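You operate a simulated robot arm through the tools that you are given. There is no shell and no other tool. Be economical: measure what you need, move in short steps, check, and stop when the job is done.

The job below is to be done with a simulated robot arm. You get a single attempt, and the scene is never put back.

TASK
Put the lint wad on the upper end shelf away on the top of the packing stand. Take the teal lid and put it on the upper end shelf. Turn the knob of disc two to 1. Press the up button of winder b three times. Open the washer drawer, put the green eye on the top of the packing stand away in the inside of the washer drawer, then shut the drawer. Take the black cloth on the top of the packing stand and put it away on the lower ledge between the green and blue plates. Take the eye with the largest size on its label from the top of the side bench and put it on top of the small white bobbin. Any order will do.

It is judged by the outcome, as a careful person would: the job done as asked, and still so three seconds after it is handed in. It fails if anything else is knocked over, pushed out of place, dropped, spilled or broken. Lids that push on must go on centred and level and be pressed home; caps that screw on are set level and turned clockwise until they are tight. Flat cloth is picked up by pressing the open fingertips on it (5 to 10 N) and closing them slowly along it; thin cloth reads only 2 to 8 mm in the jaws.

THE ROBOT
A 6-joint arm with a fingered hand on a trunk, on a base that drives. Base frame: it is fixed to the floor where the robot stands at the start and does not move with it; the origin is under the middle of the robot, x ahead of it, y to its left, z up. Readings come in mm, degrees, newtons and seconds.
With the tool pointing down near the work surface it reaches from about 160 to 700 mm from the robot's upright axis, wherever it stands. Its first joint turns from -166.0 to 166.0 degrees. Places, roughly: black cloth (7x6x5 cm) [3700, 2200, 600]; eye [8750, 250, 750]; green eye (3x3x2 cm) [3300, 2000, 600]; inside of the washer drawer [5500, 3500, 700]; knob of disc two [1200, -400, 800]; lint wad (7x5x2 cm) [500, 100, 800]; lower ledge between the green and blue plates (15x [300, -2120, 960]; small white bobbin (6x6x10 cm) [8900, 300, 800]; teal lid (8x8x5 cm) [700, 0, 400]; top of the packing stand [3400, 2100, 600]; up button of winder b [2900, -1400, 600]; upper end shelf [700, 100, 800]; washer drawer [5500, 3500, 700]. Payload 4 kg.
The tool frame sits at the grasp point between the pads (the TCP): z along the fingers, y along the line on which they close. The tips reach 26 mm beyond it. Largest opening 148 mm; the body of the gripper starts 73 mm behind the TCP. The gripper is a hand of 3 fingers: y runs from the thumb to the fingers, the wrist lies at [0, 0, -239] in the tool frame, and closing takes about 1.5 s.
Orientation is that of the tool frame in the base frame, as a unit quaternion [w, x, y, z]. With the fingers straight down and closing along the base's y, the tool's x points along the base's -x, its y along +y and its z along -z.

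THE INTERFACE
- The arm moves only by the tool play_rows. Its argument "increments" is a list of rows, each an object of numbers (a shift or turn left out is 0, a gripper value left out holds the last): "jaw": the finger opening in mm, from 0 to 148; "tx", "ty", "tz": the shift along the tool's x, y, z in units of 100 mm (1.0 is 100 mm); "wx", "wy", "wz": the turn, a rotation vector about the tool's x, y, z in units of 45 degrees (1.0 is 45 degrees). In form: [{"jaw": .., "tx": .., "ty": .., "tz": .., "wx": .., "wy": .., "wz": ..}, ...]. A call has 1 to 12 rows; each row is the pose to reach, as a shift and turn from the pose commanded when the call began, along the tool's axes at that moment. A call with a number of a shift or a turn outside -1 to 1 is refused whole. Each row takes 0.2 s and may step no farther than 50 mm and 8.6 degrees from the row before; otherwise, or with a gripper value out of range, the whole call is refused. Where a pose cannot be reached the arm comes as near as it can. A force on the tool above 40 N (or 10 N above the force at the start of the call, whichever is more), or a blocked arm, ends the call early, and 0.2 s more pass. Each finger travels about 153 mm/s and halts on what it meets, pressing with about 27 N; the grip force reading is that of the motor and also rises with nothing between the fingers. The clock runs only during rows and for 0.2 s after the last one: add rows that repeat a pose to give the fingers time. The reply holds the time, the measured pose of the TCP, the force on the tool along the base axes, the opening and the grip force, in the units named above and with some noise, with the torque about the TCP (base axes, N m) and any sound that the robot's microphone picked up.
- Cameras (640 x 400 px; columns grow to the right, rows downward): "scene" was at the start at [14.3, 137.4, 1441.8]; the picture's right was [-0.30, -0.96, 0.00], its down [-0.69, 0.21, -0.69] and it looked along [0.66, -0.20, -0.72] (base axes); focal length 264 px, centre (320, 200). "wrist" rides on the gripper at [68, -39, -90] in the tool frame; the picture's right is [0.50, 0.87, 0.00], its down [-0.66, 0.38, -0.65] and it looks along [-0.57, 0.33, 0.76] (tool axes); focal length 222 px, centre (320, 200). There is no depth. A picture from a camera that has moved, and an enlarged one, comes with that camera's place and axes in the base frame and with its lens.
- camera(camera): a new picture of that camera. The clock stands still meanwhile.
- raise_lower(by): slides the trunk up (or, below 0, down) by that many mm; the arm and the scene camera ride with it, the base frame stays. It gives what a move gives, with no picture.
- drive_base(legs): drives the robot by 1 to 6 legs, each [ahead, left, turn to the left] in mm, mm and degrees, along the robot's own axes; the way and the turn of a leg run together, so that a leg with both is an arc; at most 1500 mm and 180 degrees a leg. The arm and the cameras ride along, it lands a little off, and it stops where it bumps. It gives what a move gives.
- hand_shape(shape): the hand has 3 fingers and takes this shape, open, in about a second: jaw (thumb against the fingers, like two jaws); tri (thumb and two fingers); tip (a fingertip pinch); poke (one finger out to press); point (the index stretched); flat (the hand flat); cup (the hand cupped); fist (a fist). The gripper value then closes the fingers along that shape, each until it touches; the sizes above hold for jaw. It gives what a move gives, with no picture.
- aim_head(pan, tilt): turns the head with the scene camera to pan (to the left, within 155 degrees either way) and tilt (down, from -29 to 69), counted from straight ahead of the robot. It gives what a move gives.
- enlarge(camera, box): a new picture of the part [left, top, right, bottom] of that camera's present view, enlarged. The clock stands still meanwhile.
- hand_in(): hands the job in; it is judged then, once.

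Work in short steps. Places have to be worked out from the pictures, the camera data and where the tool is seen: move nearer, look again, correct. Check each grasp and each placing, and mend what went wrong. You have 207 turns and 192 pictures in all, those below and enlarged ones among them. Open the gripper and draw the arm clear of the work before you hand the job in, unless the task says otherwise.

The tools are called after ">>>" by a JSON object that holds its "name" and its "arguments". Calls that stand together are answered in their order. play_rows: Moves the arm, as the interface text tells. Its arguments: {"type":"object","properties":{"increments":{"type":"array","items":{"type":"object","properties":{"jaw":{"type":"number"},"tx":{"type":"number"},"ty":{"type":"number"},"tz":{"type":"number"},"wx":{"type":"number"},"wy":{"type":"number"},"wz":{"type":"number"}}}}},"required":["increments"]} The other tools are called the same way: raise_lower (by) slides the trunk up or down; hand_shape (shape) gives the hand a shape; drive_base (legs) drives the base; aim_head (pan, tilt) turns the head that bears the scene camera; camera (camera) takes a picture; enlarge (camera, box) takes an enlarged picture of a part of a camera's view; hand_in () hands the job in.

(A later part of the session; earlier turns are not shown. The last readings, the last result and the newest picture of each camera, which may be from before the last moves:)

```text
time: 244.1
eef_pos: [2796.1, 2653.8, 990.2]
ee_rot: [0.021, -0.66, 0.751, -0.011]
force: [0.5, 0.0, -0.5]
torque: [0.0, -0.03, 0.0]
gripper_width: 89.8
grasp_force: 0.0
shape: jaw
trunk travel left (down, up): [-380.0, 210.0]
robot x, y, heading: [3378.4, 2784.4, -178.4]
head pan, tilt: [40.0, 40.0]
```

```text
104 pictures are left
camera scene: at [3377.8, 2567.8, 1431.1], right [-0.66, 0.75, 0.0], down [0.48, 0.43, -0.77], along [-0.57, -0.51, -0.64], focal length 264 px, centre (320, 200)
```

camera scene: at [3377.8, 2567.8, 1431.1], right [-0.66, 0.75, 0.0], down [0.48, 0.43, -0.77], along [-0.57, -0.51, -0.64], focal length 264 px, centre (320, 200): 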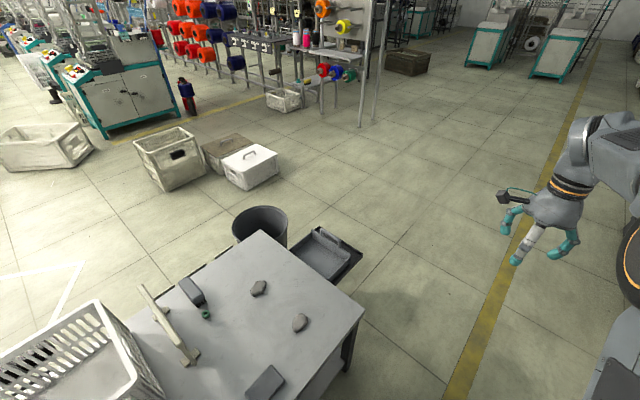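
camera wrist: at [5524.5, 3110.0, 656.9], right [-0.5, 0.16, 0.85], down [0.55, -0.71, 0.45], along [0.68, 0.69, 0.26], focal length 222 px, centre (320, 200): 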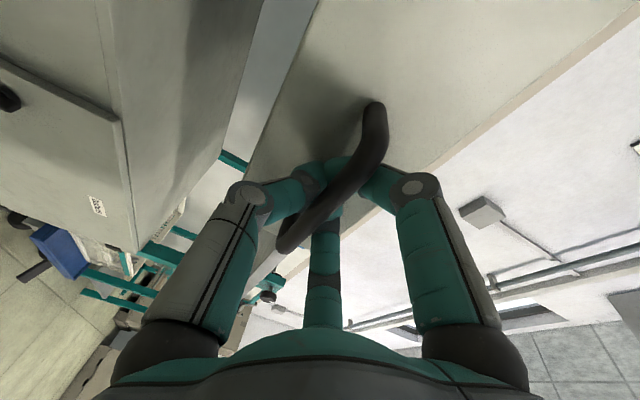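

Green eye ≈[3310, 1990, 560]. Turn to face −Y and line up over the eye.

>>> {"name": "drive_base", "arguments": {"legs": [[0, 0, 88.4], [110, -198, 0]]}}

>>> {"name": "camera", "arguments": {"camera": "wrist"}}

```text
time: 249.6
eef_pos: [3301.4, 2089.3, 989.1]
ee_rot: [-0.021, 0.997, -0.076, -0.007]
force: [0.5, -0.2, 0.3]
torque: [0.0, 0.01, 0.0]
gripper_width: 89.5
grasp_force: 0.1
shape: jaw
trunk travel left (down, up): [-380.0, 210.0]
robot x, y, heading: [3183.7, 2675.9, -89.6]
head pan, tilt: [40.0, 40.0]
```

```text
103 pictures are left
camera wrist: at [3375.3, 2111.6, 1079.4], right [0.36, -0.93, -0.05], down [-0.7, -0.3, 0.65], along [-0.62, -0.2, -0.76], focal length 222 px, centre (320, 200)
```

wrist: 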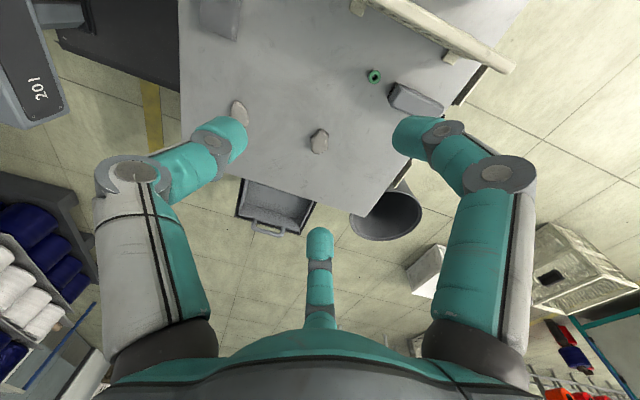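

Shift over the eye and lower the trunk 340.

>>> {"name": "play_rows", "arguments": {"increments": [{"tx": 0.06, "ty": 0.25, "jaw": 60}, {"tx": 0.12, "ty": 0.5}, {"tx": 0.18, "ty": 0.75}, {"tx": 0.23, "ty": 0.93}, {"tx": 0.23, "ty": 0.93, "wx": -0.05}]}}

>>> {"name": "raise_lower", "arguments": {"by": -330}}

>>> {"name": "camera", "arguments": {"camera": "wrist"}}

```text
time: 250.8
eef_pos: [3310.1, 1991.5, 982.9]
ee_rot: [-0.003, 0.997, -0.077, -0.009]
force: [0.2, -0.3, -0.5]
torque: [0.04, 0.02, 0.03]
gripper_width: 60.4
grasp_force: 0.0
shape: jaw
trunk travel left (down, up): [-380.0, 210.0]
robot x, y, heading: [3187.0, 2673.8, -89.7]
head pan, tilt: [40.0, 40.0]
```

```text
time: 254.0
eef_pos: [3309.1, 1992.6, 655.4]
ee_rot: [-0.003, 0.997, -0.076, -0.008]
force: [-0.5, 0.2, 0.6]
torque: [-0.01, -0.03, 0.0]
gripper_width: 59.9
grasp_force: 0.1
shape: jaw
trunk travel left (down, up): [-50.0, 540.0]
robot x, y, heading: [3182.1, 2673.8, -89.8]
head pan, tilt: [40.0, 40.0]
```

```text
102 pictures are left
camera wrist: at [3384.5, 2019.8, 743.7], right [0.36, -0.93, -0.01], down [-0.69, -0.28, 0.66], along [-0.62, -0.23, -0.75], focal length 222 px, centre (320, 200)
```

wrist: 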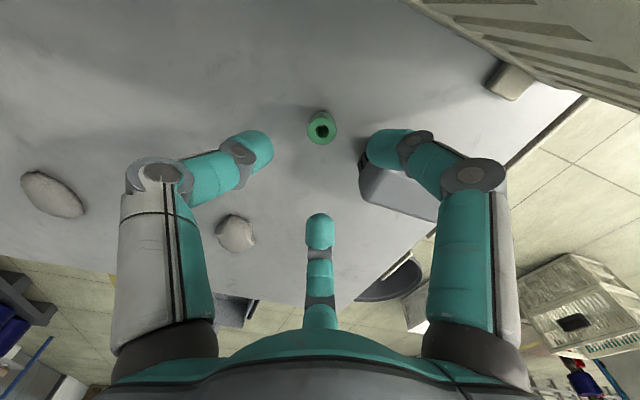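

The eye is right under the hand; a block stands close on its −Y side. I turn 16° so the gap between the two fingers faces the block, and descend.

>>> {"name": "play_rows", "arguments": {"increments": [{"wz": 0.17, "jaw": 48}, {"wz": 0.36}, {"wz": 0.36, "tz": 0.15}, {"wz": 0.36, "tz": 0.3}, {"wz": 0.36, "tz": 0.45}, {"wz": 0.36, "tz": 0.58}, {"wz": 0.36, "tz": 0.58}]}}

>>> {"name": "camera", "arguments": {"camera": "wrist"}}

```text
time: 255.4
eef_pos: [3310.1, 1991.7, 610.4]
ee_rot: [0.007, 0.976, -0.216, -0.003]
force: [-1.6, -1.4, 16.0]
torque: [0.21, -1.59, -0.11]
gripper_width: 48.4
grasp_force: 0.0
shape: jaw
trunk travel left (down, up): [-50.0, 540.0]
robot x, y, heading: [3185.1, 2672.6, -89.6]
head pan, tilt: [40.0, 40.0]
stopped in row 6: the force on the tool passed its limit at 50 N (the readings are from after the stop); the commanded pose is now the measured one
```

```text
101 pictures are left
camera wrist: at [3389.5, 1998.2, 699.9], right [0.09, -1.0, 0.01], down [-0.75, -0.06, 0.66], along [-0.66, -0.06, -0.75], focal length 222 px, centre (320, 200)
```

wrist: 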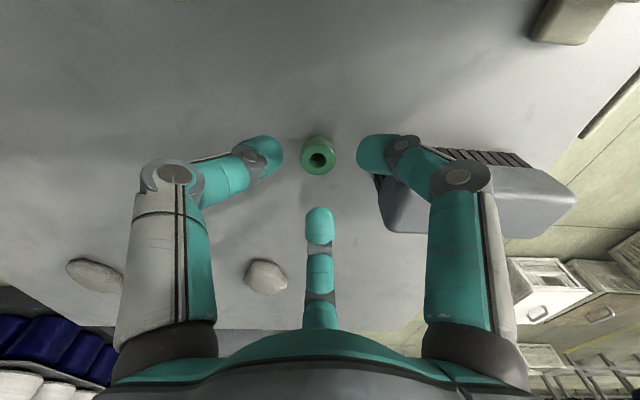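

Contact came from the hand's camera side on the fence panel (x≈3412). I raise, turn −38° and tilt 18° away from the panel.

>>> {"name": "play_rows", "arguments": {"increments": [{"tz": -0.3}, {"tz": -0.6}, {"tz": -0.6, "wz": -0.17}, {"tz": -0.6, "wz": -0.34}, {"tz": -0.6, "wz": -0.51}, {"tz": -0.6, "wz": -0.68}, {"tz": -0.6, "wz": -0.84}]}}

>>> {"name": "play_rows", "arguments": {"increments": [{"wy": 0.14}, {"wy": 0.28}, {"wy": 0.42}]}}

>>> {"name": "camera", "arguments": {"camera": "wrist"}}

>>> {"name": "camera", "arguments": {"camera": "scene"}}

```text
time: 257.0
eef_pos: [3311.2, 1991.8, 667.6]
ee_rot: [0.002, 0.994, 0.112, -0.005]
force: [0.1, 0.4, -0.1]
torque: [0.01, -0.02, 0.03]
gripper_width: 48.6
grasp_force: 0.0
shape: jaw
trunk travel left (down, up): [-50.0, 540.0]
robot x, y, heading: [3184.9, 2668.7, -89.9]
head pan, tilt: [40.0, 40.0]
```

```text
time: 257.8
eef_pos: [3312.8, 1991.8, 668.8]
ee_rot: [-0.016, 0.981, 0.11, 0.159]
force: [0.0, -0.7, -0.4]
torque: [0.01, -0.01, 0.0]
gripper_width: 48.1
grasp_force: 0.0
shape: jaw
trunk travel left (down, up): [-50.0, 540.0]
robot x, y, heading: [3181.2, 2670.9, -89.8]
head pan, tilt: [40.0, 40.0]
```

```text
100 pictures are left
camera wrist: at [3338.5, 2036.9, 774.0], right [0.65, -0.74, 0.16], down [-0.72, -0.55, 0.42], along [-0.22, -0.39, -0.9], focal length 222 px, centre (320, 200)
```

wrist: 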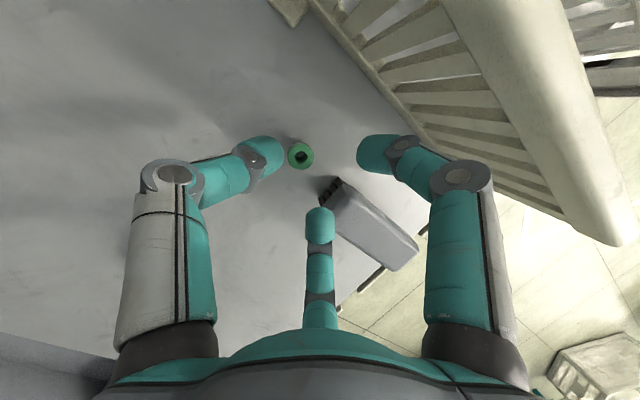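

```text
99 pictures are left
camera scene: at [3397.5, 2669.1, 1101.1], right [-0.76, -0.65, 0.0], down [-0.42, 0.49, -0.77], along [0.5, -0.58, -0.64], focal length 264 px, centre (320, 200)
```

scene: 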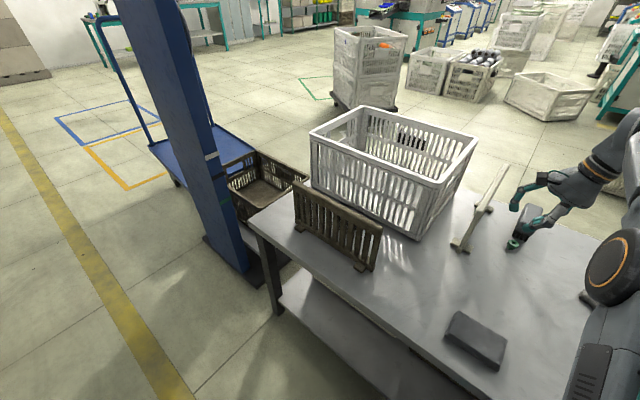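

Eye confirmed at [3310, 1991]; descend along to TCP z≈591.

>>> {"name": "play_rows", "arguments": {"increments": [{"tx": -0.1, "tz": 0.2}, {"tx": -0.2, "tz": 0.4}, {"tx": -0.28, "tz": 0.55}, {"tx": -0.32, "tz": 0.63}, {"tx": -0.35, "tz": 0.7}, {"tx": -0.35, "tz": 0.7}]}}

>>> {"name": "camera", "arguments": {"camera": "wrist"}}

```text
time: 259.2
eef_pos: [3299.8, 1989.0, 590.6]
ee_rot: [-0.016, 0.981, 0.111, 0.159]
force: [0.4, 0.0, 0.0]
torque: [0.02, 0.01, -0.02]
gripper_width: 48.6
grasp_force: 0.0
shape: jaw
trunk travel left (down, up): [-50.0, 540.0]
robot x, y, heading: [3180.9, 2671.8, -89.7]
head pan, tilt: [40.0, 40.0]
```

```text
98 pictures are left
camera wrist: at [3326.7, 2034.6, 697.2], right [0.65, -0.74, 0.16], down [-0.72, -0.55, 0.42], along [-0.22, -0.39, -0.89], focal length 222 px, centre (320, 200)
```

wrist: 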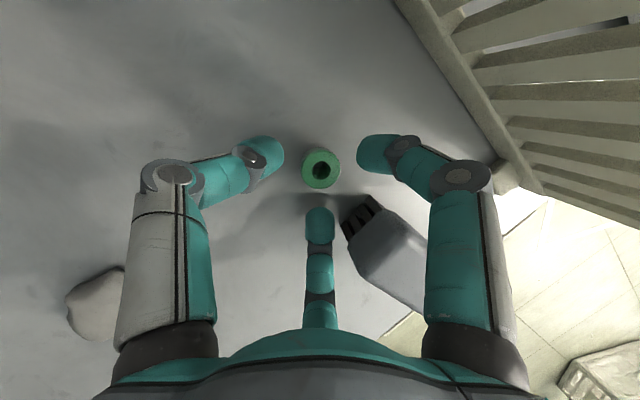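

Centred with no contact. Lower 7 mm more and close.

>>> {"name": "play_rows", "arguments": {"increments": [{"tx": -0.012, "tz": 0.035}, {"tx": -0.022, "tz": 0.066}, {"tx": -0.022, "tz": 0.066, "jaw": 35}, {"tx": -0.022, "tz": 0.066, "jaw": 25}, {"tx": -0.022, "tz": 0.066, "jaw": 10}, {"tx": -0.022, "tz": 0.066, "jaw": 0}, {"tx": -0.022, "tz": 0.066, "jaw": 0}]}}

>>> {"name": "camera", "arguments": {"camera": "wrist"}}

```text
time: 260.8
eef_pos: [3300.6, 1989.2, 583.6]
ee_rot: [-0.017, 0.981, 0.11, 0.158]
force: [0.0, 0.1, 1.0]
torque: [0.02, -0.05, 0.02]
gripper_width: 20.4
grasp_force: 27.3
shape: jaw
trunk travel left (down, up): [-50.0, 540.0]
robot x, y, heading: [3182.4, 2669.0, -89.7]
head pan, tilt: [40.0, 40.0]
```

```text
97 pictures are left
camera wrist: at [3327.0, 2034.6, 689.6], right [0.65, -0.74, 0.16], down [-0.72, -0.55, 0.42], along [-0.22, -0.39, -0.89], focal length 222 px, centre (320, 200)
```

wrist: 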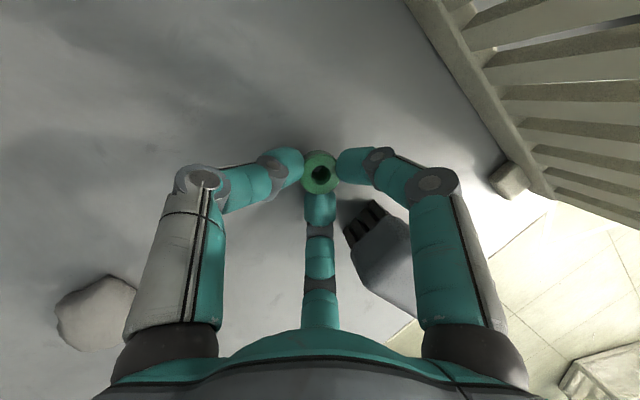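

Eye gripped (20.4 mm). Lift along the trunk by 400 and verify.

>>> {"name": "raise_lower", "arguments": {"by": 400}}

>>> {"name": "camera", "arguments": {"camera": "wrist"}}

```text
time: 264.6
eef_pos: [3300.8, 1988.6, 983.7]
ee_rot: [-0.016, 0.981, 0.11, 0.158]
force: [-0.2, 0.1, 0.1]
torque: [0.01, 0.02, -0.04]
gripper_width: 20.5
grasp_force: 26.9
shape: jaw
trunk travel left (down, up): [-450.0, 140.0]
robot x, y, heading: [3179.9, 2669.9, -89.4]
head pan, tilt: [40.0, 40.0]
```

```text
96 pictures are left
camera wrist: at [3327.0, 2034.5, 1089.5], right [0.65, -0.74, 0.16], down [-0.72, -0.55, 0.42], along [-0.22, -0.39, -0.89], focal length 222 px, centre (320, 200)
```

wrist: 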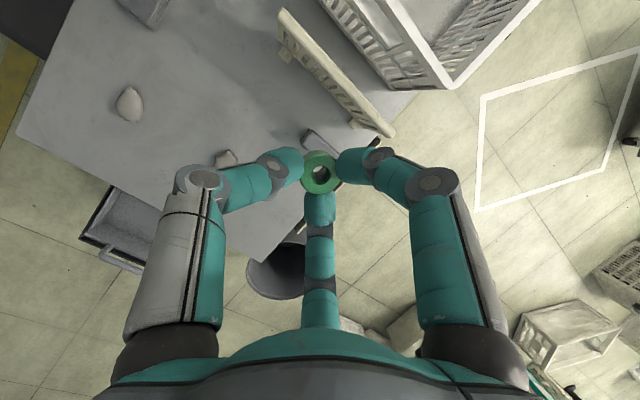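

Held. Back off, turn to +X, drive along the aisle to x≈5620, and turn to face the drawer.

>>> {"name": "drive_base", "arguments": {"legs": [[-150, 0, 0], [0, 0, 89.5], [1220, 0, 0], [1220, 0, 0], [0, 0, 90]]}}

>>> {"name": "aim_head", "arguments": {"pan": 0, "tilt": 48}}

>>> {"name": "camera", "arguments": {"camera": "scene"}}

>>> {"name": "camera", "arguments": {"camera": "wrist"}}

```text
time: 285.2
eef_pos: [5542.8, 3452.9, 984.0]
ee_rot: [-0.158, -0.108, 0.981, -0.016]
force: [0.6, 0.2, 0.5]
torque: [0.0, -0.02, -0.03]
gripper_width: 18.8
grasp_force: 27.0
shape: jaw
trunk travel left (down, up): [-450.0, 140.0]
robot x, y, heading: [5656.9, 2765.7, 90.3]
head pan, tilt: [40.0, 40.0]
```

```text
time: 286.3
eef_pos: [5542.2, 3452.8, 983.6]
ee_rot: [-0.158, -0.108, 0.981, -0.015]
force: [-0.5, -0.4, -0.6]
torque: [-0.02, 0.0, 0.01]
gripper_width: 18.8
grasp_force: 27.1
shape: jaw
trunk travel left (down, up): [-450.0, 140.0]
robot x, y, heading: [5658.2, 2767.4, 90.1]
head pan, tilt: [0.0, 48.0]
```

```text
95 pictures are left
camera scene: at [5492.8, 2787.1, 1489.7], right [1.0, 0.0, 0.0], down [0.0, -0.74, -0.67], along [0.0, 0.67, -0.74], focal length 264 px, centre (320, 200)
```

scene: 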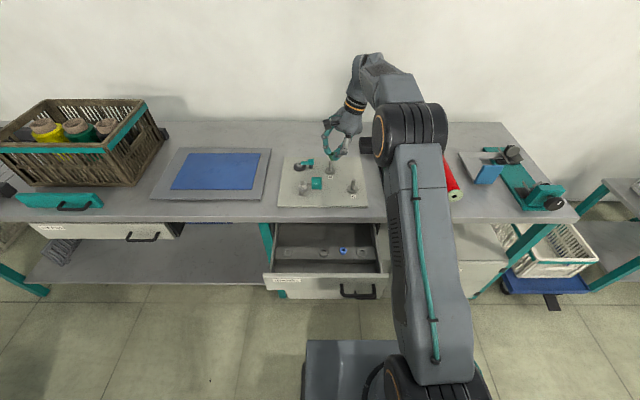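

```text
94 pictures are left
camera wrist: at [5516.6, 3406.1, 1089.6], right [-0.65, 0.74, 0.16], down [0.73, 0.55, 0.42], along [0.22, 0.39, -0.89], focal length 222 px, centre (320, 200)
```

wrist: 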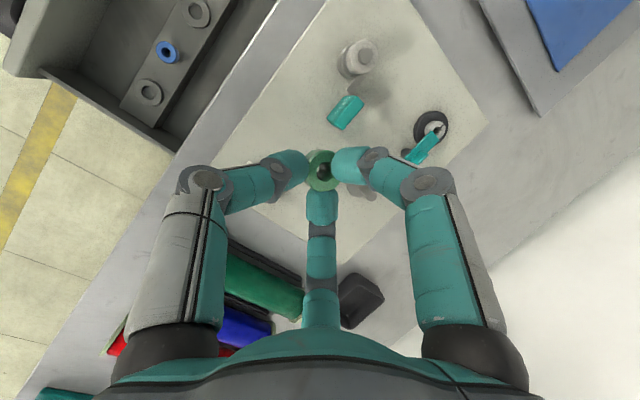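

Drawer interior ≈ y 3185–3360 with a washer strip at y≈3274. I'll set the eye down in front of it at ≈[5500, 3228]: level the hand, turn −45° so no finger faces the front wall, and back into position.

>>> {"name": "play_rows", "arguments": {"increments": [{"wy": -0.14}, {"wy": -0.28}, {"wy": -0.42}]}}

>>> {"name": "play_rows", "arguments": {"increments": [{"wz": -0.167}, {"wz": -0.333}, {"wz": -0.5}, {"wz": -0.667}, {"wz": -0.833}, {"wz": -1.0}]}}

>>> {"name": "drive_base", "arguments": {"legs": [[-225, 42, 0]]}}

>>> {"name": "raise_lower", "arguments": {"by": -235}}

>>> {"name": "camera", "arguments": {"camera": "wrist"}}

>>> {"name": "camera", "arguments": {"camera": "scene"}}

```text
time: 287.1
eef_pos: [5543.2, 3453.6, 983.6]
ee_rot: [0.007, -0.109, 0.994, 0.003]
force: [-0.1, 0.6, -0.2]
torque: [0.02, 0.0, -0.02]
gripper_width: 19.0
grasp_force: 26.2
shape: jaw
trunk travel left (down, up): [-450.0, 140.0]
robot x, y, heading: [5656.0, 2766.8, 90.0]
head pan, tilt: [0.0, 48.0]
```

```text
time: 288.5
eef_pos: [5542.0, 3453.0, 982.4]
ee_rot: [0.006, -0.481, 0.877, 0.0]
force: [1.4, 0.1, -0.4]
torque: [0.01, -0.01, 0.01]
gripper_width: 19.0
grasp_force: 27.3
shape: jaw
trunk travel left (down, up): [-450.0, 140.0]
robot x, y, heading: [5657.0, 2768.4, 90.5]
head pan, tilt: [0.0, 48.0]
```

```text
time: 290.2
eef_pos: [5499.6, 3227.2, 982.1]
ee_rot: [0.006, -0.483, 0.876, 0.0]
force: [-0.3, 0.2, 0.5]
torque: [0.01, 0.01, -0.01]
gripper_width: 18.6
grasp_force: 27.2
shape: jaw
trunk travel left (down, up): [-450.0, 140.0]
robot x, y, heading: [5611.7, 2539.9, 90.3]
head pan, tilt: [0.0, 48.0]
```

```text
time: 292.7
eef_pos: [5499.2, 3226.4, 748.1]
ee_rot: [0.006, -0.483, 0.876, -0.001]
force: [-0.1, 0.4, 0.4]
torque: [0.02, 0.0, -0.01]
gripper_width: 18.9
grasp_force: 27.0
shape: jaw
trunk travel left (down, up): [-215.0, 375.0]
robot x, y, heading: [5609.4, 2542.9, 90.3]
head pan, tilt: [0.0, 48.0]
```

```text
93 pictures are left
camera wrist: at [5495.1, 3147.1, 837.5], right [-1.0, 0.04, -0.01], down [0.02, 0.75, 0.66], along [0.03, 0.66, -0.75], focal length 222 px, centre (320, 200)
```

wrist: 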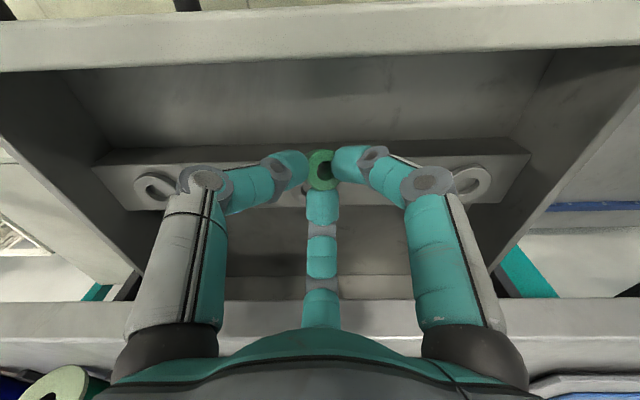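

```text
92 pictures are left
camera scene: at [5451.4, 2560.5, 1254.7], right [1.0, 0.01, 0.0], down [0.0, -0.74, -0.67], along [0.0, 0.67, -0.74], focal length 264 px, centre (320, 200)
```

scene: 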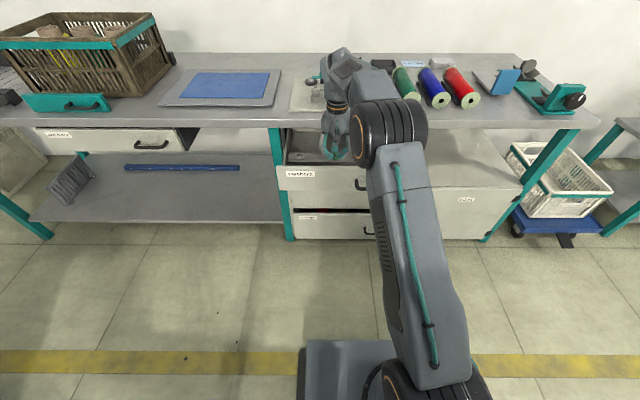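

Strip spans y≈3233–3286; I set the eye in front of it at y≈3209. Shift 17 back and lower to z≈706 with contact watch.

>>> {"name": "drive_base", "arguments": {"legs": [[-17, 0, 0]]}}

>>> {"name": "play_rows", "arguments": {"increments": [{"tz": 0.1}, {"tz": 0.2}, {"tz": 0.28}, {"tz": 0.35}, {"tz": 0.42}, {"tz": 0.42}]}}

>>> {"name": "camera", "arguments": {"camera": "wrist"}}

```text
time: 293.5
eef_pos: [5498.5, 3209.8, 748.1]
ee_rot: [0.006, -0.483, 0.876, 0.001]
force: [-0.2, -0.4, -0.8]
torque: [-0.04, 0.02, 0.01]
gripper_width: 18.8
grasp_force: 26.7
shape: jaw
trunk travel left (down, up): [-215.0, 375.0]
robot x, y, heading: [5613.4, 2524.8, 90.3]
head pan, tilt: [0.0, 48.0]
```

```text
time: 294.9
eef_pos: [5497.8, 3209.2, 706.7]
ee_rot: [0.006, -0.482, 0.876, 0.001]
force: [-0.5, 0.3, -0.4]
torque: [0.01, 0.01, 0.0]
gripper_width: 18.7
grasp_force: 26.9
shape: jaw
trunk travel left (down, up): [-215.0, 375.0]
robot x, y, heading: [5615.2, 2524.4, 90.3]
head pan, tilt: [0.0, 48.0]
```

```text
91 pictures are left
camera wrist: at [5494.7, 3130.5, 795.3], right [-1.0, 0.04, -0.01], down [0.02, 0.75, 0.66], along [0.03, 0.66, -0.75], focal length 222 px, centre (320, 200)
```

wrist: 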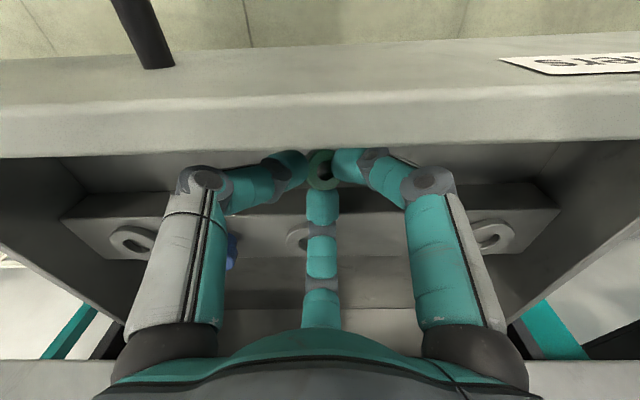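

No contact. Lower a little further, feeling for the floor or strip.

>>> {"name": "play_rows", "arguments": {"increments": [{"tz": 0.04}, {"tz": 0.08}, {"tz": 0.12}, {"tz": 0.16}, {"tz": 0.2}]}}

```text
time: 295.8
eef_pos: [5498.9, 3212.9, 701.2]
ee_rot: [0.009, -0.482, 0.876, 0.009]
force: [1.4, 1.7, 17.7]
torque: [0.52, 0.01, -0.03]
gripper_width: 19.1
grasp_force: 27.1
shape: jaw
trunk travel left (down, up): [-215.0, 375.0]
robot x, y, heading: [5617.0, 2521.3, 90.3]
head pan, tilt: [0.0, 48.0]
stopped in row 4: the force on the tool passed its limit at 45 N (the readings are from after the stop); the commanded pose is now the measured one
```

A finger met the strip. Ease up 2 mm, open slightly to let the eye down, then lift.

>>> {"name": "play_rows", "arguments": {"increments": [{"tz": -0.03}, {"tz": -0.03, "jaw": 30}, {"tz": -0.03, "jaw": 38}, {"tz": -0.03, "jaw": 38}, {"tz": -0.15, "jaw": 38}, {"tz": -0.4, "jaw": 38}, {"tz": -0.7, "jaw": 38}, {"tz": -0.95, "jaw": 38}]}}

>>> {"name": "camera", "arguments": {"camera": "wrist"}}

```text
time: 297.6
eef_pos: [5498.8, 3211.0, 790.8]
ee_rot: [0.008, -0.482, 0.876, 0.006]
force: [-0.8, 0.2, -0.2]
torque: [0.01, 0.02, 0.0]
gripper_width: 37.7
grasp_force: 0.1
shape: jaw
trunk travel left (down, up): [-215.0, 375.0]
robot x, y, heading: [5613.0, 2523.9, 90.3]
head pan, tilt: [0.0, 48.0]
```

```text
90 pictures are left
camera wrist: at [5496.0, 3130.9, 879.4], right [-1.0, 0.04, -0.01], down [0.02, 0.74, 0.67], along [0.03, 0.67, -0.75], focal length 222 px, centre (320, 200)
```

wrist: 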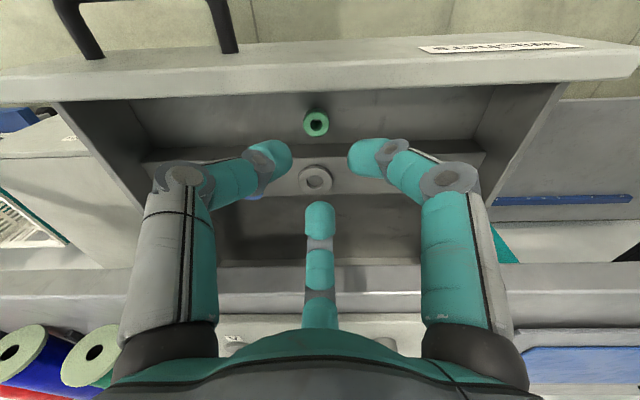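

The eye lies inside the drawer. Close the fist, back off, lower to the drawer-front height and push it shut.

>>> {"name": "drive_base", "arguments": {"legs": [[-170, -10, 0]]}}

>>> {"name": "play_rows", "arguments": {"increments": [{"jaw": 0}, {"jaw": 0}, {"jaw": 0}]}}

>>> {"name": "raise_lower", "arguments": {"by": -108}}

>>> {"name": "drive_base", "arguments": {"legs": [[180, 0, 0]]}}

>>> {"name": "camera", "arguments": {"camera": "scene"}}

```text
time: 299.1
eef_pos: [5509.6, 3041.5, 791.9]
ee_rot: [0.007, -0.483, 0.875, 0.005]
force: [-0.4, 0.8, 0.6]
torque: [-0.04, 0.01, 0.01]
gripper_width: 37.8
grasp_force: 0.0
shape: jaw
trunk travel left (down, up): [-215.0, 375.0]
robot x, y, heading: [5624.1, 2356.5, 90.5]
head pan, tilt: [0.0, 48.0]
```

```text
time: 299.9
eef_pos: [5509.9, 3041.3, 792.1]
ee_rot: [0.008, -0.484, 0.875, 0.006]
force: [0.8, 0.1, -0.7]
torque: [0.03, 0.04, -0.02]
gripper_width: 0.2
grasp_force: 27.0
shape: jaw
trunk travel left (down, up): [-215.0, 375.0]
robot x, y, heading: [5627.5, 2353.5, 90.5]
head pan, tilt: [0.0, 48.0]
```

```text
time: 301.3
eef_pos: [5508.4, 3041.6, 683.8]
ee_rot: [0.008, -0.484, 0.875, 0.005]
force: [1.1, -0.1, -0.3]
torque: [-0.02, 0.01, -0.01]
gripper_width: 0.3
grasp_force: 26.5
shape: jaw
trunk travel left (down, up): [-107.0, 483.0]
robot x, y, heading: [5625.8, 2357.1, 90.4]
head pan, tilt: [0.0, 48.0]
```

```text
time: 302.8
eef_pos: [5509.6, 3228.2, 682.8]
ee_rot: [0.008, -0.483, 0.876, 0.007]
force: [0.2, -0.5, 0.1]
torque: [0.01, 0.03, -0.03]
gripper_width: 0.0
grasp_force: 26.6
shape: jaw
trunk travel left (down, up): [-107.0, 483.0]
robot x, y, heading: [5627.3, 2542.1, 90.6]
head pan, tilt: [0.0, 48.0]
```

```text
89 pictures are left
camera scene: at [5461.7, 2560.6, 1146.7], right [1.0, 0.01, 0.0], down [0.0, -0.74, -0.67], along [0.0, 0.67, -0.74], focal length 264 px, centre (320, 200)
```

scene: 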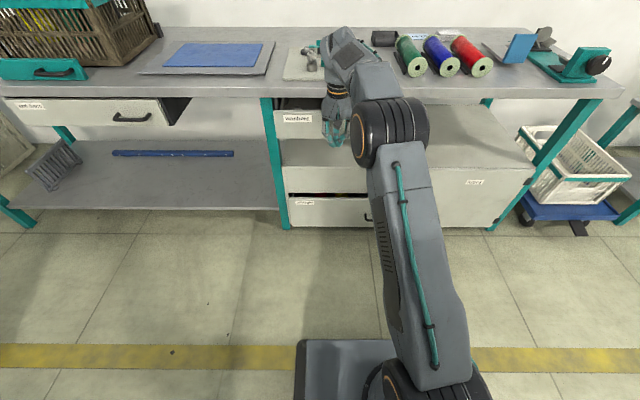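

Pushing works. Push on until it stops.

>>> {"name": "drive_base", "arguments": {"legs": [[130, 0, 0]]}}

>>> {"name": "camera", "arguments": {"camera": "scene"}}

```text
time: 303.9
eef_pos: [5508.1, 3298.2, 684.3]
ee_rot: [0.001, -0.477, 0.879, 0.0]
force: [2.8, -19.0, 5.5]
torque: [1.22, 0.1, -0.17]
gripper_width: 0.0
grasp_force: 27.2
shape: jaw
trunk travel left (down, up): [-107.0, 483.0]
robot x, y, heading: [5627.2, 2618.7, 90.3]
head pan, tilt: [0.0, 48.0]
stopped in leg 1: the force on the tool passed its limit at 122 N (the readings are from after the stop); the commanded pose is now the measured one
```

```text
88 pictures are left
camera scene: at [5461.7, 2635.4, 1146.7], right [1.0, 0.01, 0.0], down [0.0, -0.74, -0.67], along [0.0, 0.67, -0.74], focal length 264 px, centre (320, 200)
```

scene: 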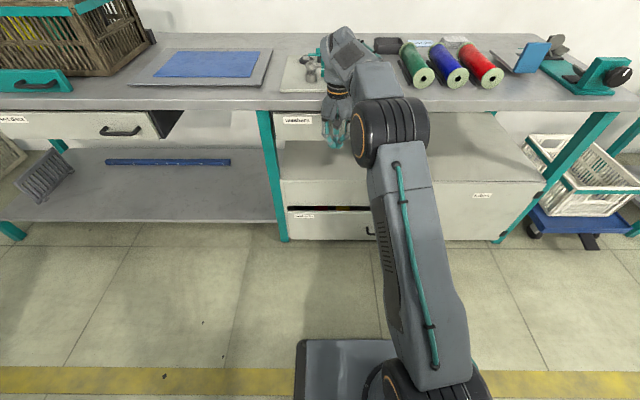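

>>> {"name": "drive_base", "arguments": {"legs": [[-150, 0, 0]]}}

>>> {"name": "enlarge", "arguments": {"camera": "scene", "box": [240, 60, 420, 240]}}

```text
time: 305.3
eef_pos: [5507.2, 3150.3, 683.2]
ee_rot: [0.0, -0.479, 0.878, -0.002]
force: [-0.9, -0.4, -0.1]
torque: [0.02, -0.01, -0.02]
gripper_width: 0.0
grasp_force: 26.6
shape: jaw
trunk travel left (down, up): [-107.0, 483.0]
robot x, y, heading: [5626.5, 2468.1, 90.5]
head pan, tilt: [0.0, 48.0]
```

```text
2.22 times, centred on (330, 150) of scene
camera zoom: at [5462.3, 2488.0, 1146.7], right [1.0, 0.01, 0.0], down [0.01, -0.74, -0.67], along [-0.01, 0.67, -0.74], focal length 588 px, centre (298, 311)
```

zoom: 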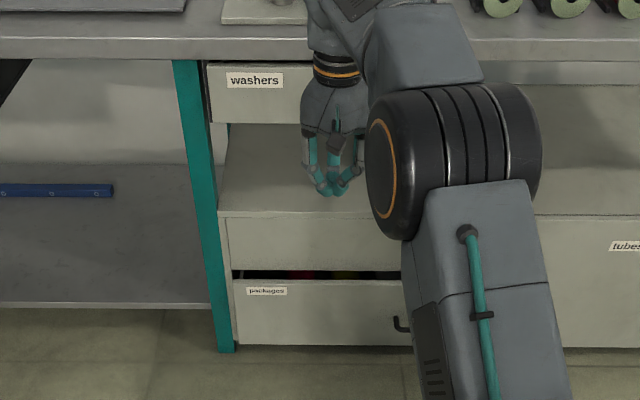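

Drawer is shut. Now to the side bench at ≈[8750, 250]. Raise, and look along +X.

>>> {"name": "raise_lower", "arguments": {"by": 350}}

>>> {"name": "drive_base", "arguments": {"legs": [[0, 0, -90]]}}

>>> {"name": "aim_head", "arguments": {"pan": 0, "tilt": 12}}

>>> {"name": "camera", "arguments": {"camera": "scene"}}

>>> {"name": "aim_head", "arguments": {"pan": -50, "tilt": 12}}

>>> {"name": "camera", "arguments": {"camera": "scene"}}

```text
time: 308.7
eef_pos: [5507.1, 3151.1, 1033.0]
ee_rot: [0.0, -0.478, 0.878, -0.001]
force: [1.1, 0.8, -0.7]
torque: [-0.01, 0.02, 0.01]
gripper_width: 0.0
grasp_force: 27.7
shape: jaw
trunk travel left (down, up): [-457.0, 133.0]
robot x, y, heading: [5624.3, 2470.8, 90.5]
head pan, tilt: [0.0, 48.0]
```

```text
time: 313.0
eef_pos: [6308.7, 2578.7, 1033.7]
ee_rot: [0.0, 0.289, 0.957, -0.002]
force: [0.2, -0.4, -0.5]
torque: [0.04, 0.06, 0.03]
gripper_width: 0.1
grasp_force: 27.2
shape: jaw
trunk travel left (down, up): [-457.0, 133.0]
robot x, y, heading: [5625.7, 2468.1, -0.3]
head pan, tilt: [0.0, 48.0]
```

```text
time: 314.0
eef_pos: [6308.0, 2579.7, 1032.1]
ee_rot: [-0.001, 0.289, 0.957, -0.002]
force: [0.3, 0.2, -0.1]
torque: [0.02, 0.0, 0.0]
gripper_width: 0.0
grasp_force: 26.1
shape: jaw
trunk travel left (down, up): [-457.0, 133.0]
robot x, y, heading: [5624.3, 2471.2, -0.6]
head pan, tilt: [0.0, 12.0]
```

```text
86 pictures are left
camera scene: at [5658.1, 2631.5, 1552.5], right [-0.01, -1.0, 0.0], down [-0.21, 0.0, -0.98], along [0.98, -0.01, -0.21], focal length 264 px, centre (320, 200)
```

scene: 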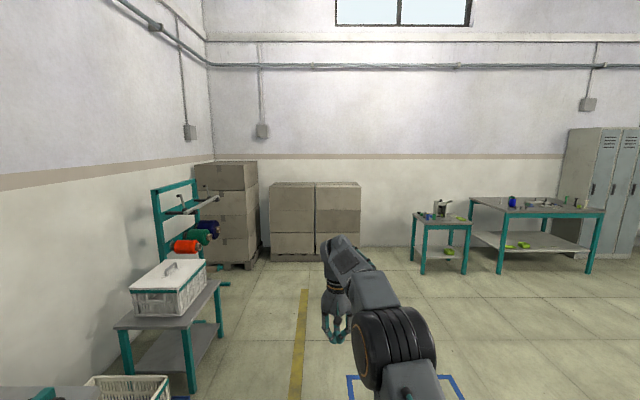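

```text
time: 315.2
eef_pos: [6308.3, 2579.9, 1033.1]
ee_rot: [-0.001, 0.289, 0.957, -0.002]
force: [0.4, 1.1, 0.1]
torque: [0.02, -0.03, 0.01]
gripper_width: 0.1
grasp_force: 28.1
shape: jaw
trunk travel left (down, up): [-457.0, 133.0]
robot x, y, heading: [5621.9, 2470.8, -0.5]
head pan, tilt: [-50.0, 12.0]
```

```text
85 pictures are left
camera scene: at [5624.3, 2560.3, 1552.6], right [-0.77, -0.64, 0.0], down [-0.13, 0.16, -0.98], along [0.62, -0.75, -0.21], focal length 264 px, centre (320, 200)
```

scene: 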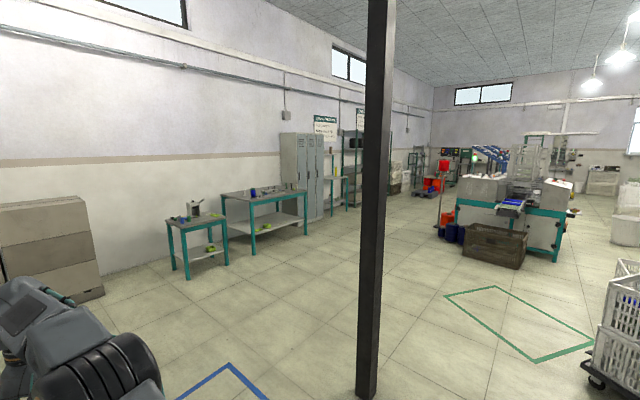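

Path is clear (pole at ≈[6250, 1250]). The side bench front is x≈8650. Drive there.

>>> {"name": "drive_base", "arguments": {"legs": [[1450, 0, 0], [450, -1100, 0], [350, -1080, 0]]}}

>>> {"name": "aim_head", "arguments": {"pan": 0, "tilt": 35}}

>>> {"name": "camera", "arguments": {"camera": "scene"}}

>>> {"name": "camera", "arguments": {"camera": "wrist"}}

```text
time: 333.4
eef_pos: [8504.0, 349.1, 1031.9]
ee_rot: [-0.001, 0.309, 0.951, -0.001]
force: [0.0, 0.1, 0.1]
torque: [0.01, 0.0, 0.02]
gripper_width: 0.0
grasp_force: 27.1
shape: jaw
trunk travel left (down, up): [-457.0, 133.0]
robot x, y, heading: [7820.8, 264.6, -2.8]
head pan, tilt: [-50.0, 12.0]
```

```text
time: 334.6
eef_pos: [8503.9, 348.4, 1033.6]
ee_rot: [0.001, 0.309, 0.951, -0.002]
force: [-0.2, 0.3, -0.2]
torque: [0.0, 0.0, -0.01]
gripper_width: 0.0
grasp_force: 26.8
shape: jaw
trunk travel left (down, up): [-457.0, 133.0]
robot x, y, heading: [7817.9, 265.0, -2.5]
head pan, tilt: [0.0, 35.0]
```

```text
84 pictures are left
camera scene: at [7852.1, 427.0, 1515.7], right [-0.05, -1.0, 0.0], down [-0.57, 0.03, -0.82], along [0.82, -0.04, -0.57], focal length 264 px, centre (320, 200)
```

scene: 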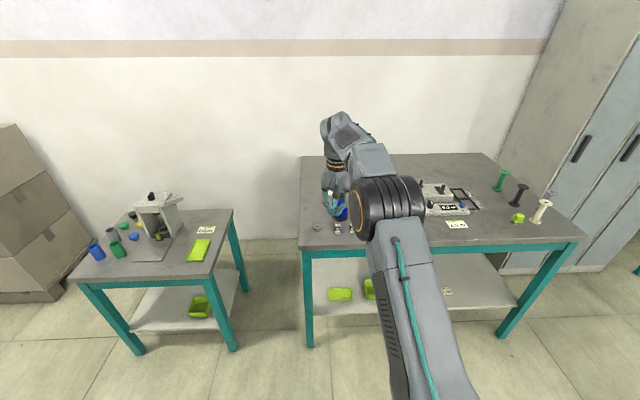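

```text
83 pictures are left
camera wrist: at [8427.4, 356.4, 1122.4], right [0.1, 0.99, 0.0], down [0.75, -0.08, 0.65], along [0.65, -0.07, -0.76], focal length 222 px, centre (320, 200)
```

wrist: 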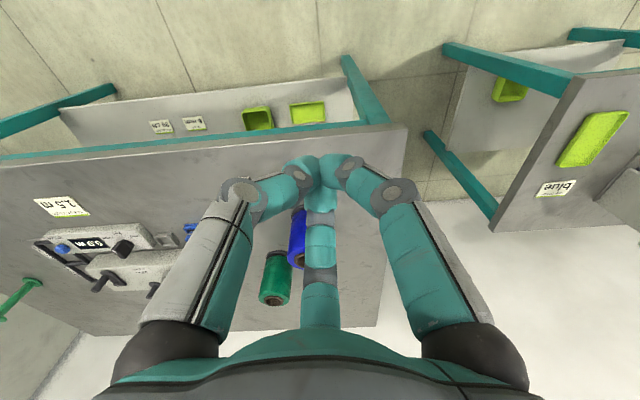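

The arm hides the objects; shift 330 to the right and look again.

>>> {"name": "drive_base", "arguments": {"legs": [[0, -330, 2.5]]}}

>>> {"name": "aim_head", "arguments": {"pan": 10, "tilt": 38}}

>>> {"name": "camera", "arguments": {"camera": "scene"}}

>>> {"name": "enlarge", "arguments": {"camera": "scene", "box": [170, 130, 370, 255]}}

```text
time: 336.7
eef_pos: [8491.5, 52.8, 1033.4]
ee_rot: [-0.001, 0.29, 0.957, -0.002]
force: [-0.5, -1.0, 0.5]
torque: [0.0, 0.02, -0.01]
gripper_width: 0.1
grasp_force: 26.9
shape: jaw
trunk travel left (down, up): [-457.0, 133.0]
robot x, y, heading: [7804.8, -58.7, -0.0]
head pan, tilt: [0.0, 35.0]
```

```text
time: 337.4
eef_pos: [8491.6, 52.0, 1032.9]
ee_rot: [-0.001, 0.29, 0.957, -0.002]
force: [0.9, -0.4, 0.1]
torque: [0.0, 0.01, -0.01]
gripper_width: 0.0
grasp_force: 26.4
shape: jaw
trunk travel left (down, up): [-457.0, 133.0]
robot x, y, heading: [7811.4, -55.9, -0.2]
head pan, tilt: [10.0, 38.0]
```

```text
82 pictures are left
camera scene: at [7834.0, 119.2, 1511.1], right [0.17, -0.99, 0.0], down [-0.61, -0.1, -0.79], along [0.78, 0.13, -0.62], focal length 264 px, centre (320, 200)
```

scene: 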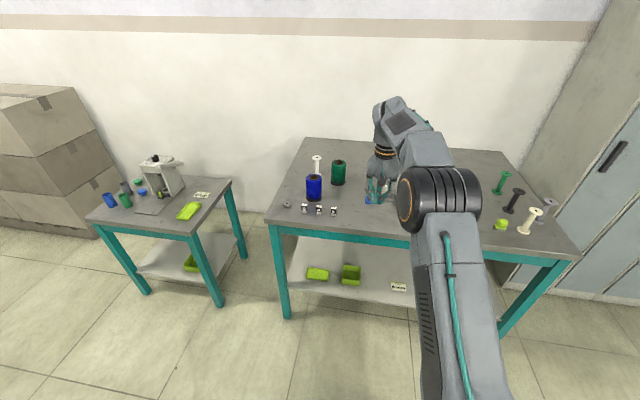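

```text
3.20 times, centred on (270, 192) of scene
camera zoom: at [7834.0, 119.2, 1511.1], right [0.17, -0.99, 0.0], down [-0.61, -0.1, -0.79], along [0.78, 0.13, -0.62], focal length 846 px, centre (480, 224)
```

zoom: 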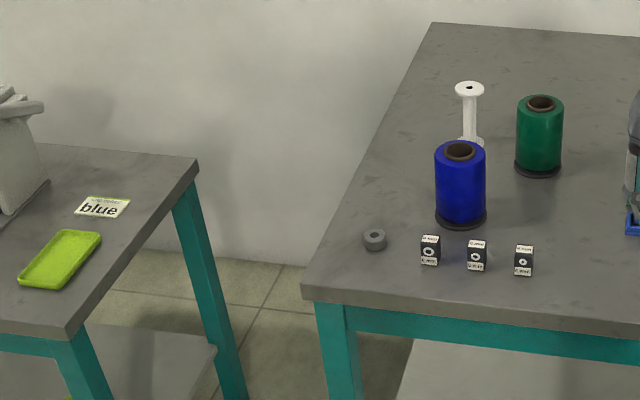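

>>> {"name": "enlarge", "arguments": {"camera": "scene", "box": [280, 195, 345, 225]}}

```text
9.85 times, centred on (312, 210) of scene
camera zoom: at [7834.0, 119.2, 1511.1], right [0.17, -0.99, 0.0], down [-0.61, -0.1, -0.79], along [0.78, 0.13, -0.62], focal length 2604 px, centre (394, 102)
```

zoom: 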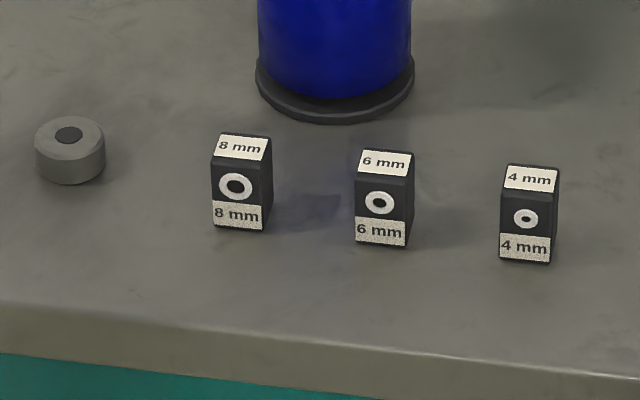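

Largest is 8 mm (leftmost, ≈[8697, 333]). White bobbin ≈[8996, 329]. Turn the hand so its gap faces the blue bobbin and move above the eye.

>>> {"name": "play_rows", "arguments": {"increments": [{"wz": 0.167, "jaw": 50}, {"wz": 0.333}, {"wz": 0.5}, {"wz": 0.667}, {"wz": 0.833}, {"wz": 1.0}]}}

>>> {"name": "play_rows", "arguments": {"increments": [{"wz": 0.13}, {"wz": 0.26}]}}

>>> {"name": "drive_base", "arguments": {"legs": [[0, 281, 0], [205, 0, 0]]}}

>>> {"name": "raise_lower", "arguments": {"by": -110}}

>>> {"name": "camera", "arguments": {"camera": "wrist"}}

```text
time: 338.9
eef_pos: [8492.2, 52.8, 1033.4]
ee_rot: [0.002, 0.635, 0.773, -0.002]
force: [-0.5, -0.2, 0.3]
torque: [0.0, -0.01, -0.01]
gripper_width: 49.6
grasp_force: 0.0
shape: jaw
trunk travel left (down, up): [-457.0, 133.0]
robot x, y, heading: [7809.8, -58.3, -0.2]
head pan, tilt: [10.0, 38.0]
```

```text
time: 339.4
eef_pos: [8492.8, 52.5, 1032.6]
ee_rot: [0.001, 0.709, 0.705, -0.002]
force: [0.4, -0.5, 0.5]
torque: [-0.01, 0.0, -0.01]
gripper_width: 49.6
grasp_force: 0.2
shape: jaw
trunk travel left (down, up): [-457.0, 133.0]
robot x, y, heading: [7810.9, -54.5, -0.3]
head pan, tilt: [10.0, 38.0]
```

```text
time: 342.6
eef_pos: [8697.6, 329.0, 1033.1]
ee_rot: [0.0, 0.711, 0.704, -0.001]
force: [-0.1, 0.1, -0.3]
torque: [-0.01, 0.05, -0.03]
gripper_width: 49.7
grasp_force: 0.1
shape: jaw
trunk travel left (down, up): [-457.0, 133.0]
robot x, y, heading: [8015.8, 224.5, -0.6]
head pan, tilt: [10.0, 38.0]
```

```text
time: 344.2
eef_pos: [8698.4, 327.6, 930.8]
ee_rot: [0.008, 0.71, 0.704, 0.004]
force: [1.0, -2.8, 23.1]
torque: [-0.61, -0.38, 0.01]
gripper_width: 51.2
grasp_force: 0.1
shape: jaw
trunk travel left (down, up): [-348.0, 242.0]
robot x, y, heading: [8014.5, 222.6, -0.6]
head pan, tilt: [10.0, 38.0]
stopped: the force on the tool passed its limit at 41 N (the readings are from after the stop); the commanded pose is now the measured one
```

```text
79 pictures are left
camera wrist: at [8658.4, 393.6, 1019.5], right [0.87, 0.49, 0.01], down [0.36, -0.66, 0.66], along [0.33, -0.57, -0.75], focal length 222 px, centre (320, 200)
```

wrist: 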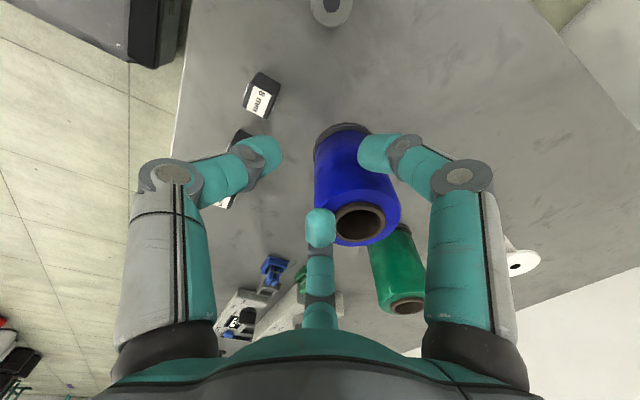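

I touched the blue bobbin's rim: the bench is higher (≈785) and things nearer. Raise at once and shift over the eye ≈[8648, 318].

>>> {"name": "play_rows", "arguments": {"increments": [{"tz": -0.3}, {"tz": -0.6}, {"tz": -0.6, "ty": -0.25, "tx": -0.05}, {"tz": -0.6, "ty": -0.49, "tx": -0.1}, {"tz": -0.6, "ty": -0.49, "tx": -0.1}]}}

>>> {"name": "camera", "arguments": {"camera": "wrist"}}

```text
time: 345.4
eef_pos: [8647.6, 318.3, 986.8]
ee_rot: [0.004, 0.71, 0.704, 0.002]
force: [-0.6, 0.0, 0.5]
torque: [-0.01, -0.01, 0.01]
gripper_width: 49.7
grasp_force: 0.0
shape: jaw
trunk travel left (down, up): [-348.0, 242.0]
robot x, y, heading: [8015.8, 219.3, -0.7]
head pan, tilt: [10.0, 38.0]
```

```text
78 pictures are left
camera wrist: at [8609.3, 385.8, 1076.2], right [0.87, 0.49, 0.0], down [0.37, -0.66, 0.66], along [0.33, -0.57, -0.75], focal length 222 px, centre (320, 200)
```

wrist: 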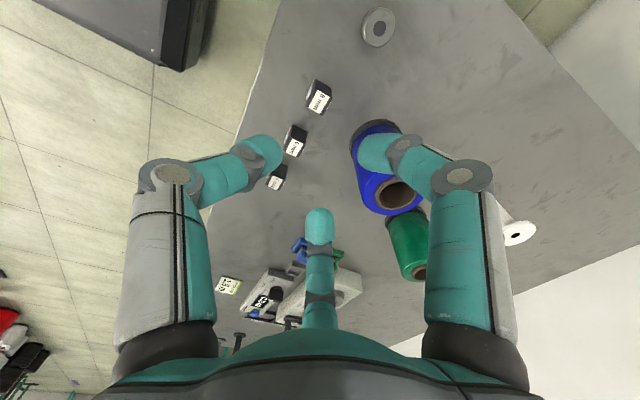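

Eye top at ≈[8646, 319, 815]. Descend in two steps.

>>> {"name": "play_rows", "arguments": {"increments": [{"tz": 0.25}, {"tz": 0.5}, {"tz": 0.75}, {"tz": 1.0}, {"tz": 1.0}]}}

>>> {"name": "camera", "arguments": {"camera": "wrist"}}

```text
time: 346.6
eef_pos: [8647.7, 316.8, 887.6]
ee_rot: [0.004, 0.71, 0.704, 0.001]
force: [-1.1, 0.0, -0.2]
torque: [-0.01, 0.0, -0.02]
gripper_width: 49.5
grasp_force: 0.1
shape: jaw
trunk travel left (down, up): [-348.0, 242.0]
robot x, y, heading: [8013.4, 221.8, -0.7]
head pan, tilt: [10.0, 38.0]
```

```text
77 pictures are left
camera wrist: at [8609.7, 385.1, 976.4], right [0.87, 0.49, 0.0], down [0.37, -0.66, 0.66], along [0.33, -0.57, -0.75], focal length 222 px, centre (320, 200)
```

wrist: 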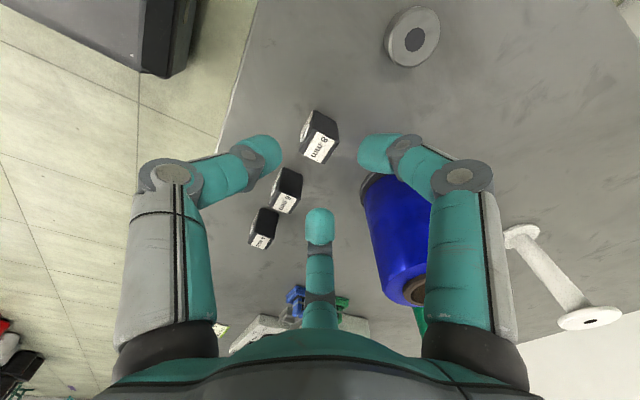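

>>> {"name": "play_rows", "arguments": {"increments": [{"tz": 0.2, "ty": 0.02, "tx": 0.01}, {"tz": 0.4, "ty": 0.02, "tx": 0.01}, {"tz": 0.55, "ty": 0.02, "tx": 0.01}, {"tz": 0.65, "ty": 0.02, "tx": 0.01}, {"tz": 0.71, "ty": 0.02, "tx": 0.01}, {"tz": 0.71, "ty": 0.02, "tx": 0.01}]}}

>>> {"name": "camera", "arguments": {"camera": "wrist"}}

```text
time: 347.8
eef_pos: [8650.2, 318.4, 824.2]
ee_rot: [0.006, 0.712, 0.703, 0.004]
force: [-5.9, 0.8, 22.3]
torque: [0.05, 0.62, 0.02]
gripper_width: 33.3
grasp_force: 27.5
shape: jaw
trunk travel left (down, up): [-348.0, 242.0]
robot x, y, heading: [8011.6, 219.2, -0.5]
head pan, tilt: [10.0, 38.0]
stopped in row 5: the force on the tool passed its limit at 43 N (the readings are from after the stop); the commanded pose is now the measured one
```

```text
76 pictures are left
camera wrist: at [8611.7, 385.2, 913.3], right [0.87, 0.49, 0.01], down [0.36, -0.66, 0.66], along [0.33, -0.57, -0.75], focal length 222 px, centre (320, 200)
```

wrist: 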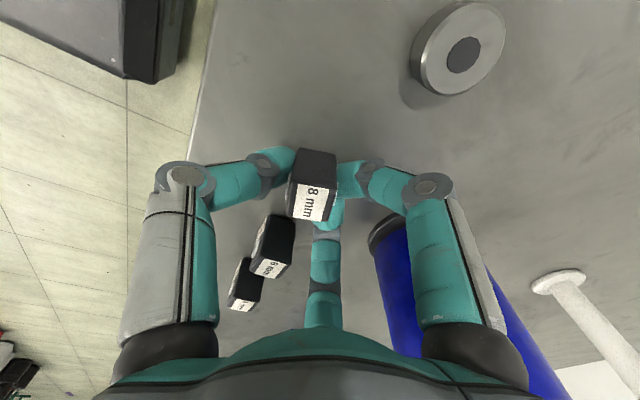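

Tips touch the bench (≈798). Raise 5 mm and close on the block.

>>> {"name": "play_rows", "arguments": {"increments": [{"tz": -0.06, "jaw": 36}, {"tz": -0.06, "jaw": 30}, {"tz": -0.06, "jaw": 20}, {"tz": -0.06, "jaw": 5}, {"tz": -0.06, "jaw": 0}, {"tz": -0.06, "jaw": 0}]}}

>>> {"name": "camera", "arguments": {"camera": "wrist"}}

```text
time: 349.2
eef_pos: [8651.1, 318.5, 826.0]
ee_rot: [0.004, 0.711, 0.703, 0.002]
force: [0.4, 0.7, 0.4]
torque: [-0.03, 0.01, -0.05]
gripper_width: 22.7
grasp_force: 27.2
shape: jaw
trunk travel left (down, up): [-348.0, 242.0]
robot x, y, heading: [8014.1, 221.7, -0.6]
head pan, tilt: [10.0, 38.0]
```

```text
75 pictures are left
camera wrist: at [8612.9, 385.1, 915.6], right [0.87, 0.49, 0.01], down [0.37, -0.66, 0.66], along [0.33, -0.57, -0.75], focal length 222 px, centre (320, 200)
```

wrist: 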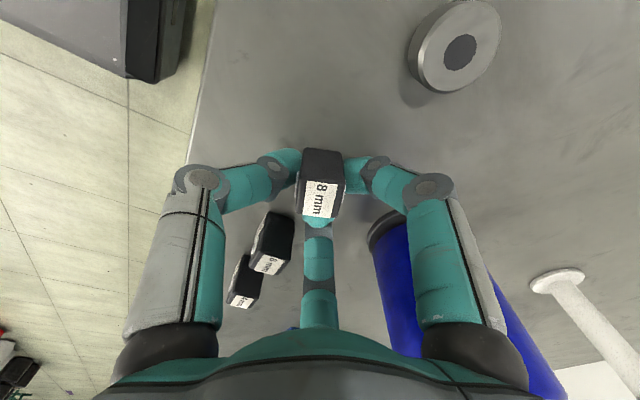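

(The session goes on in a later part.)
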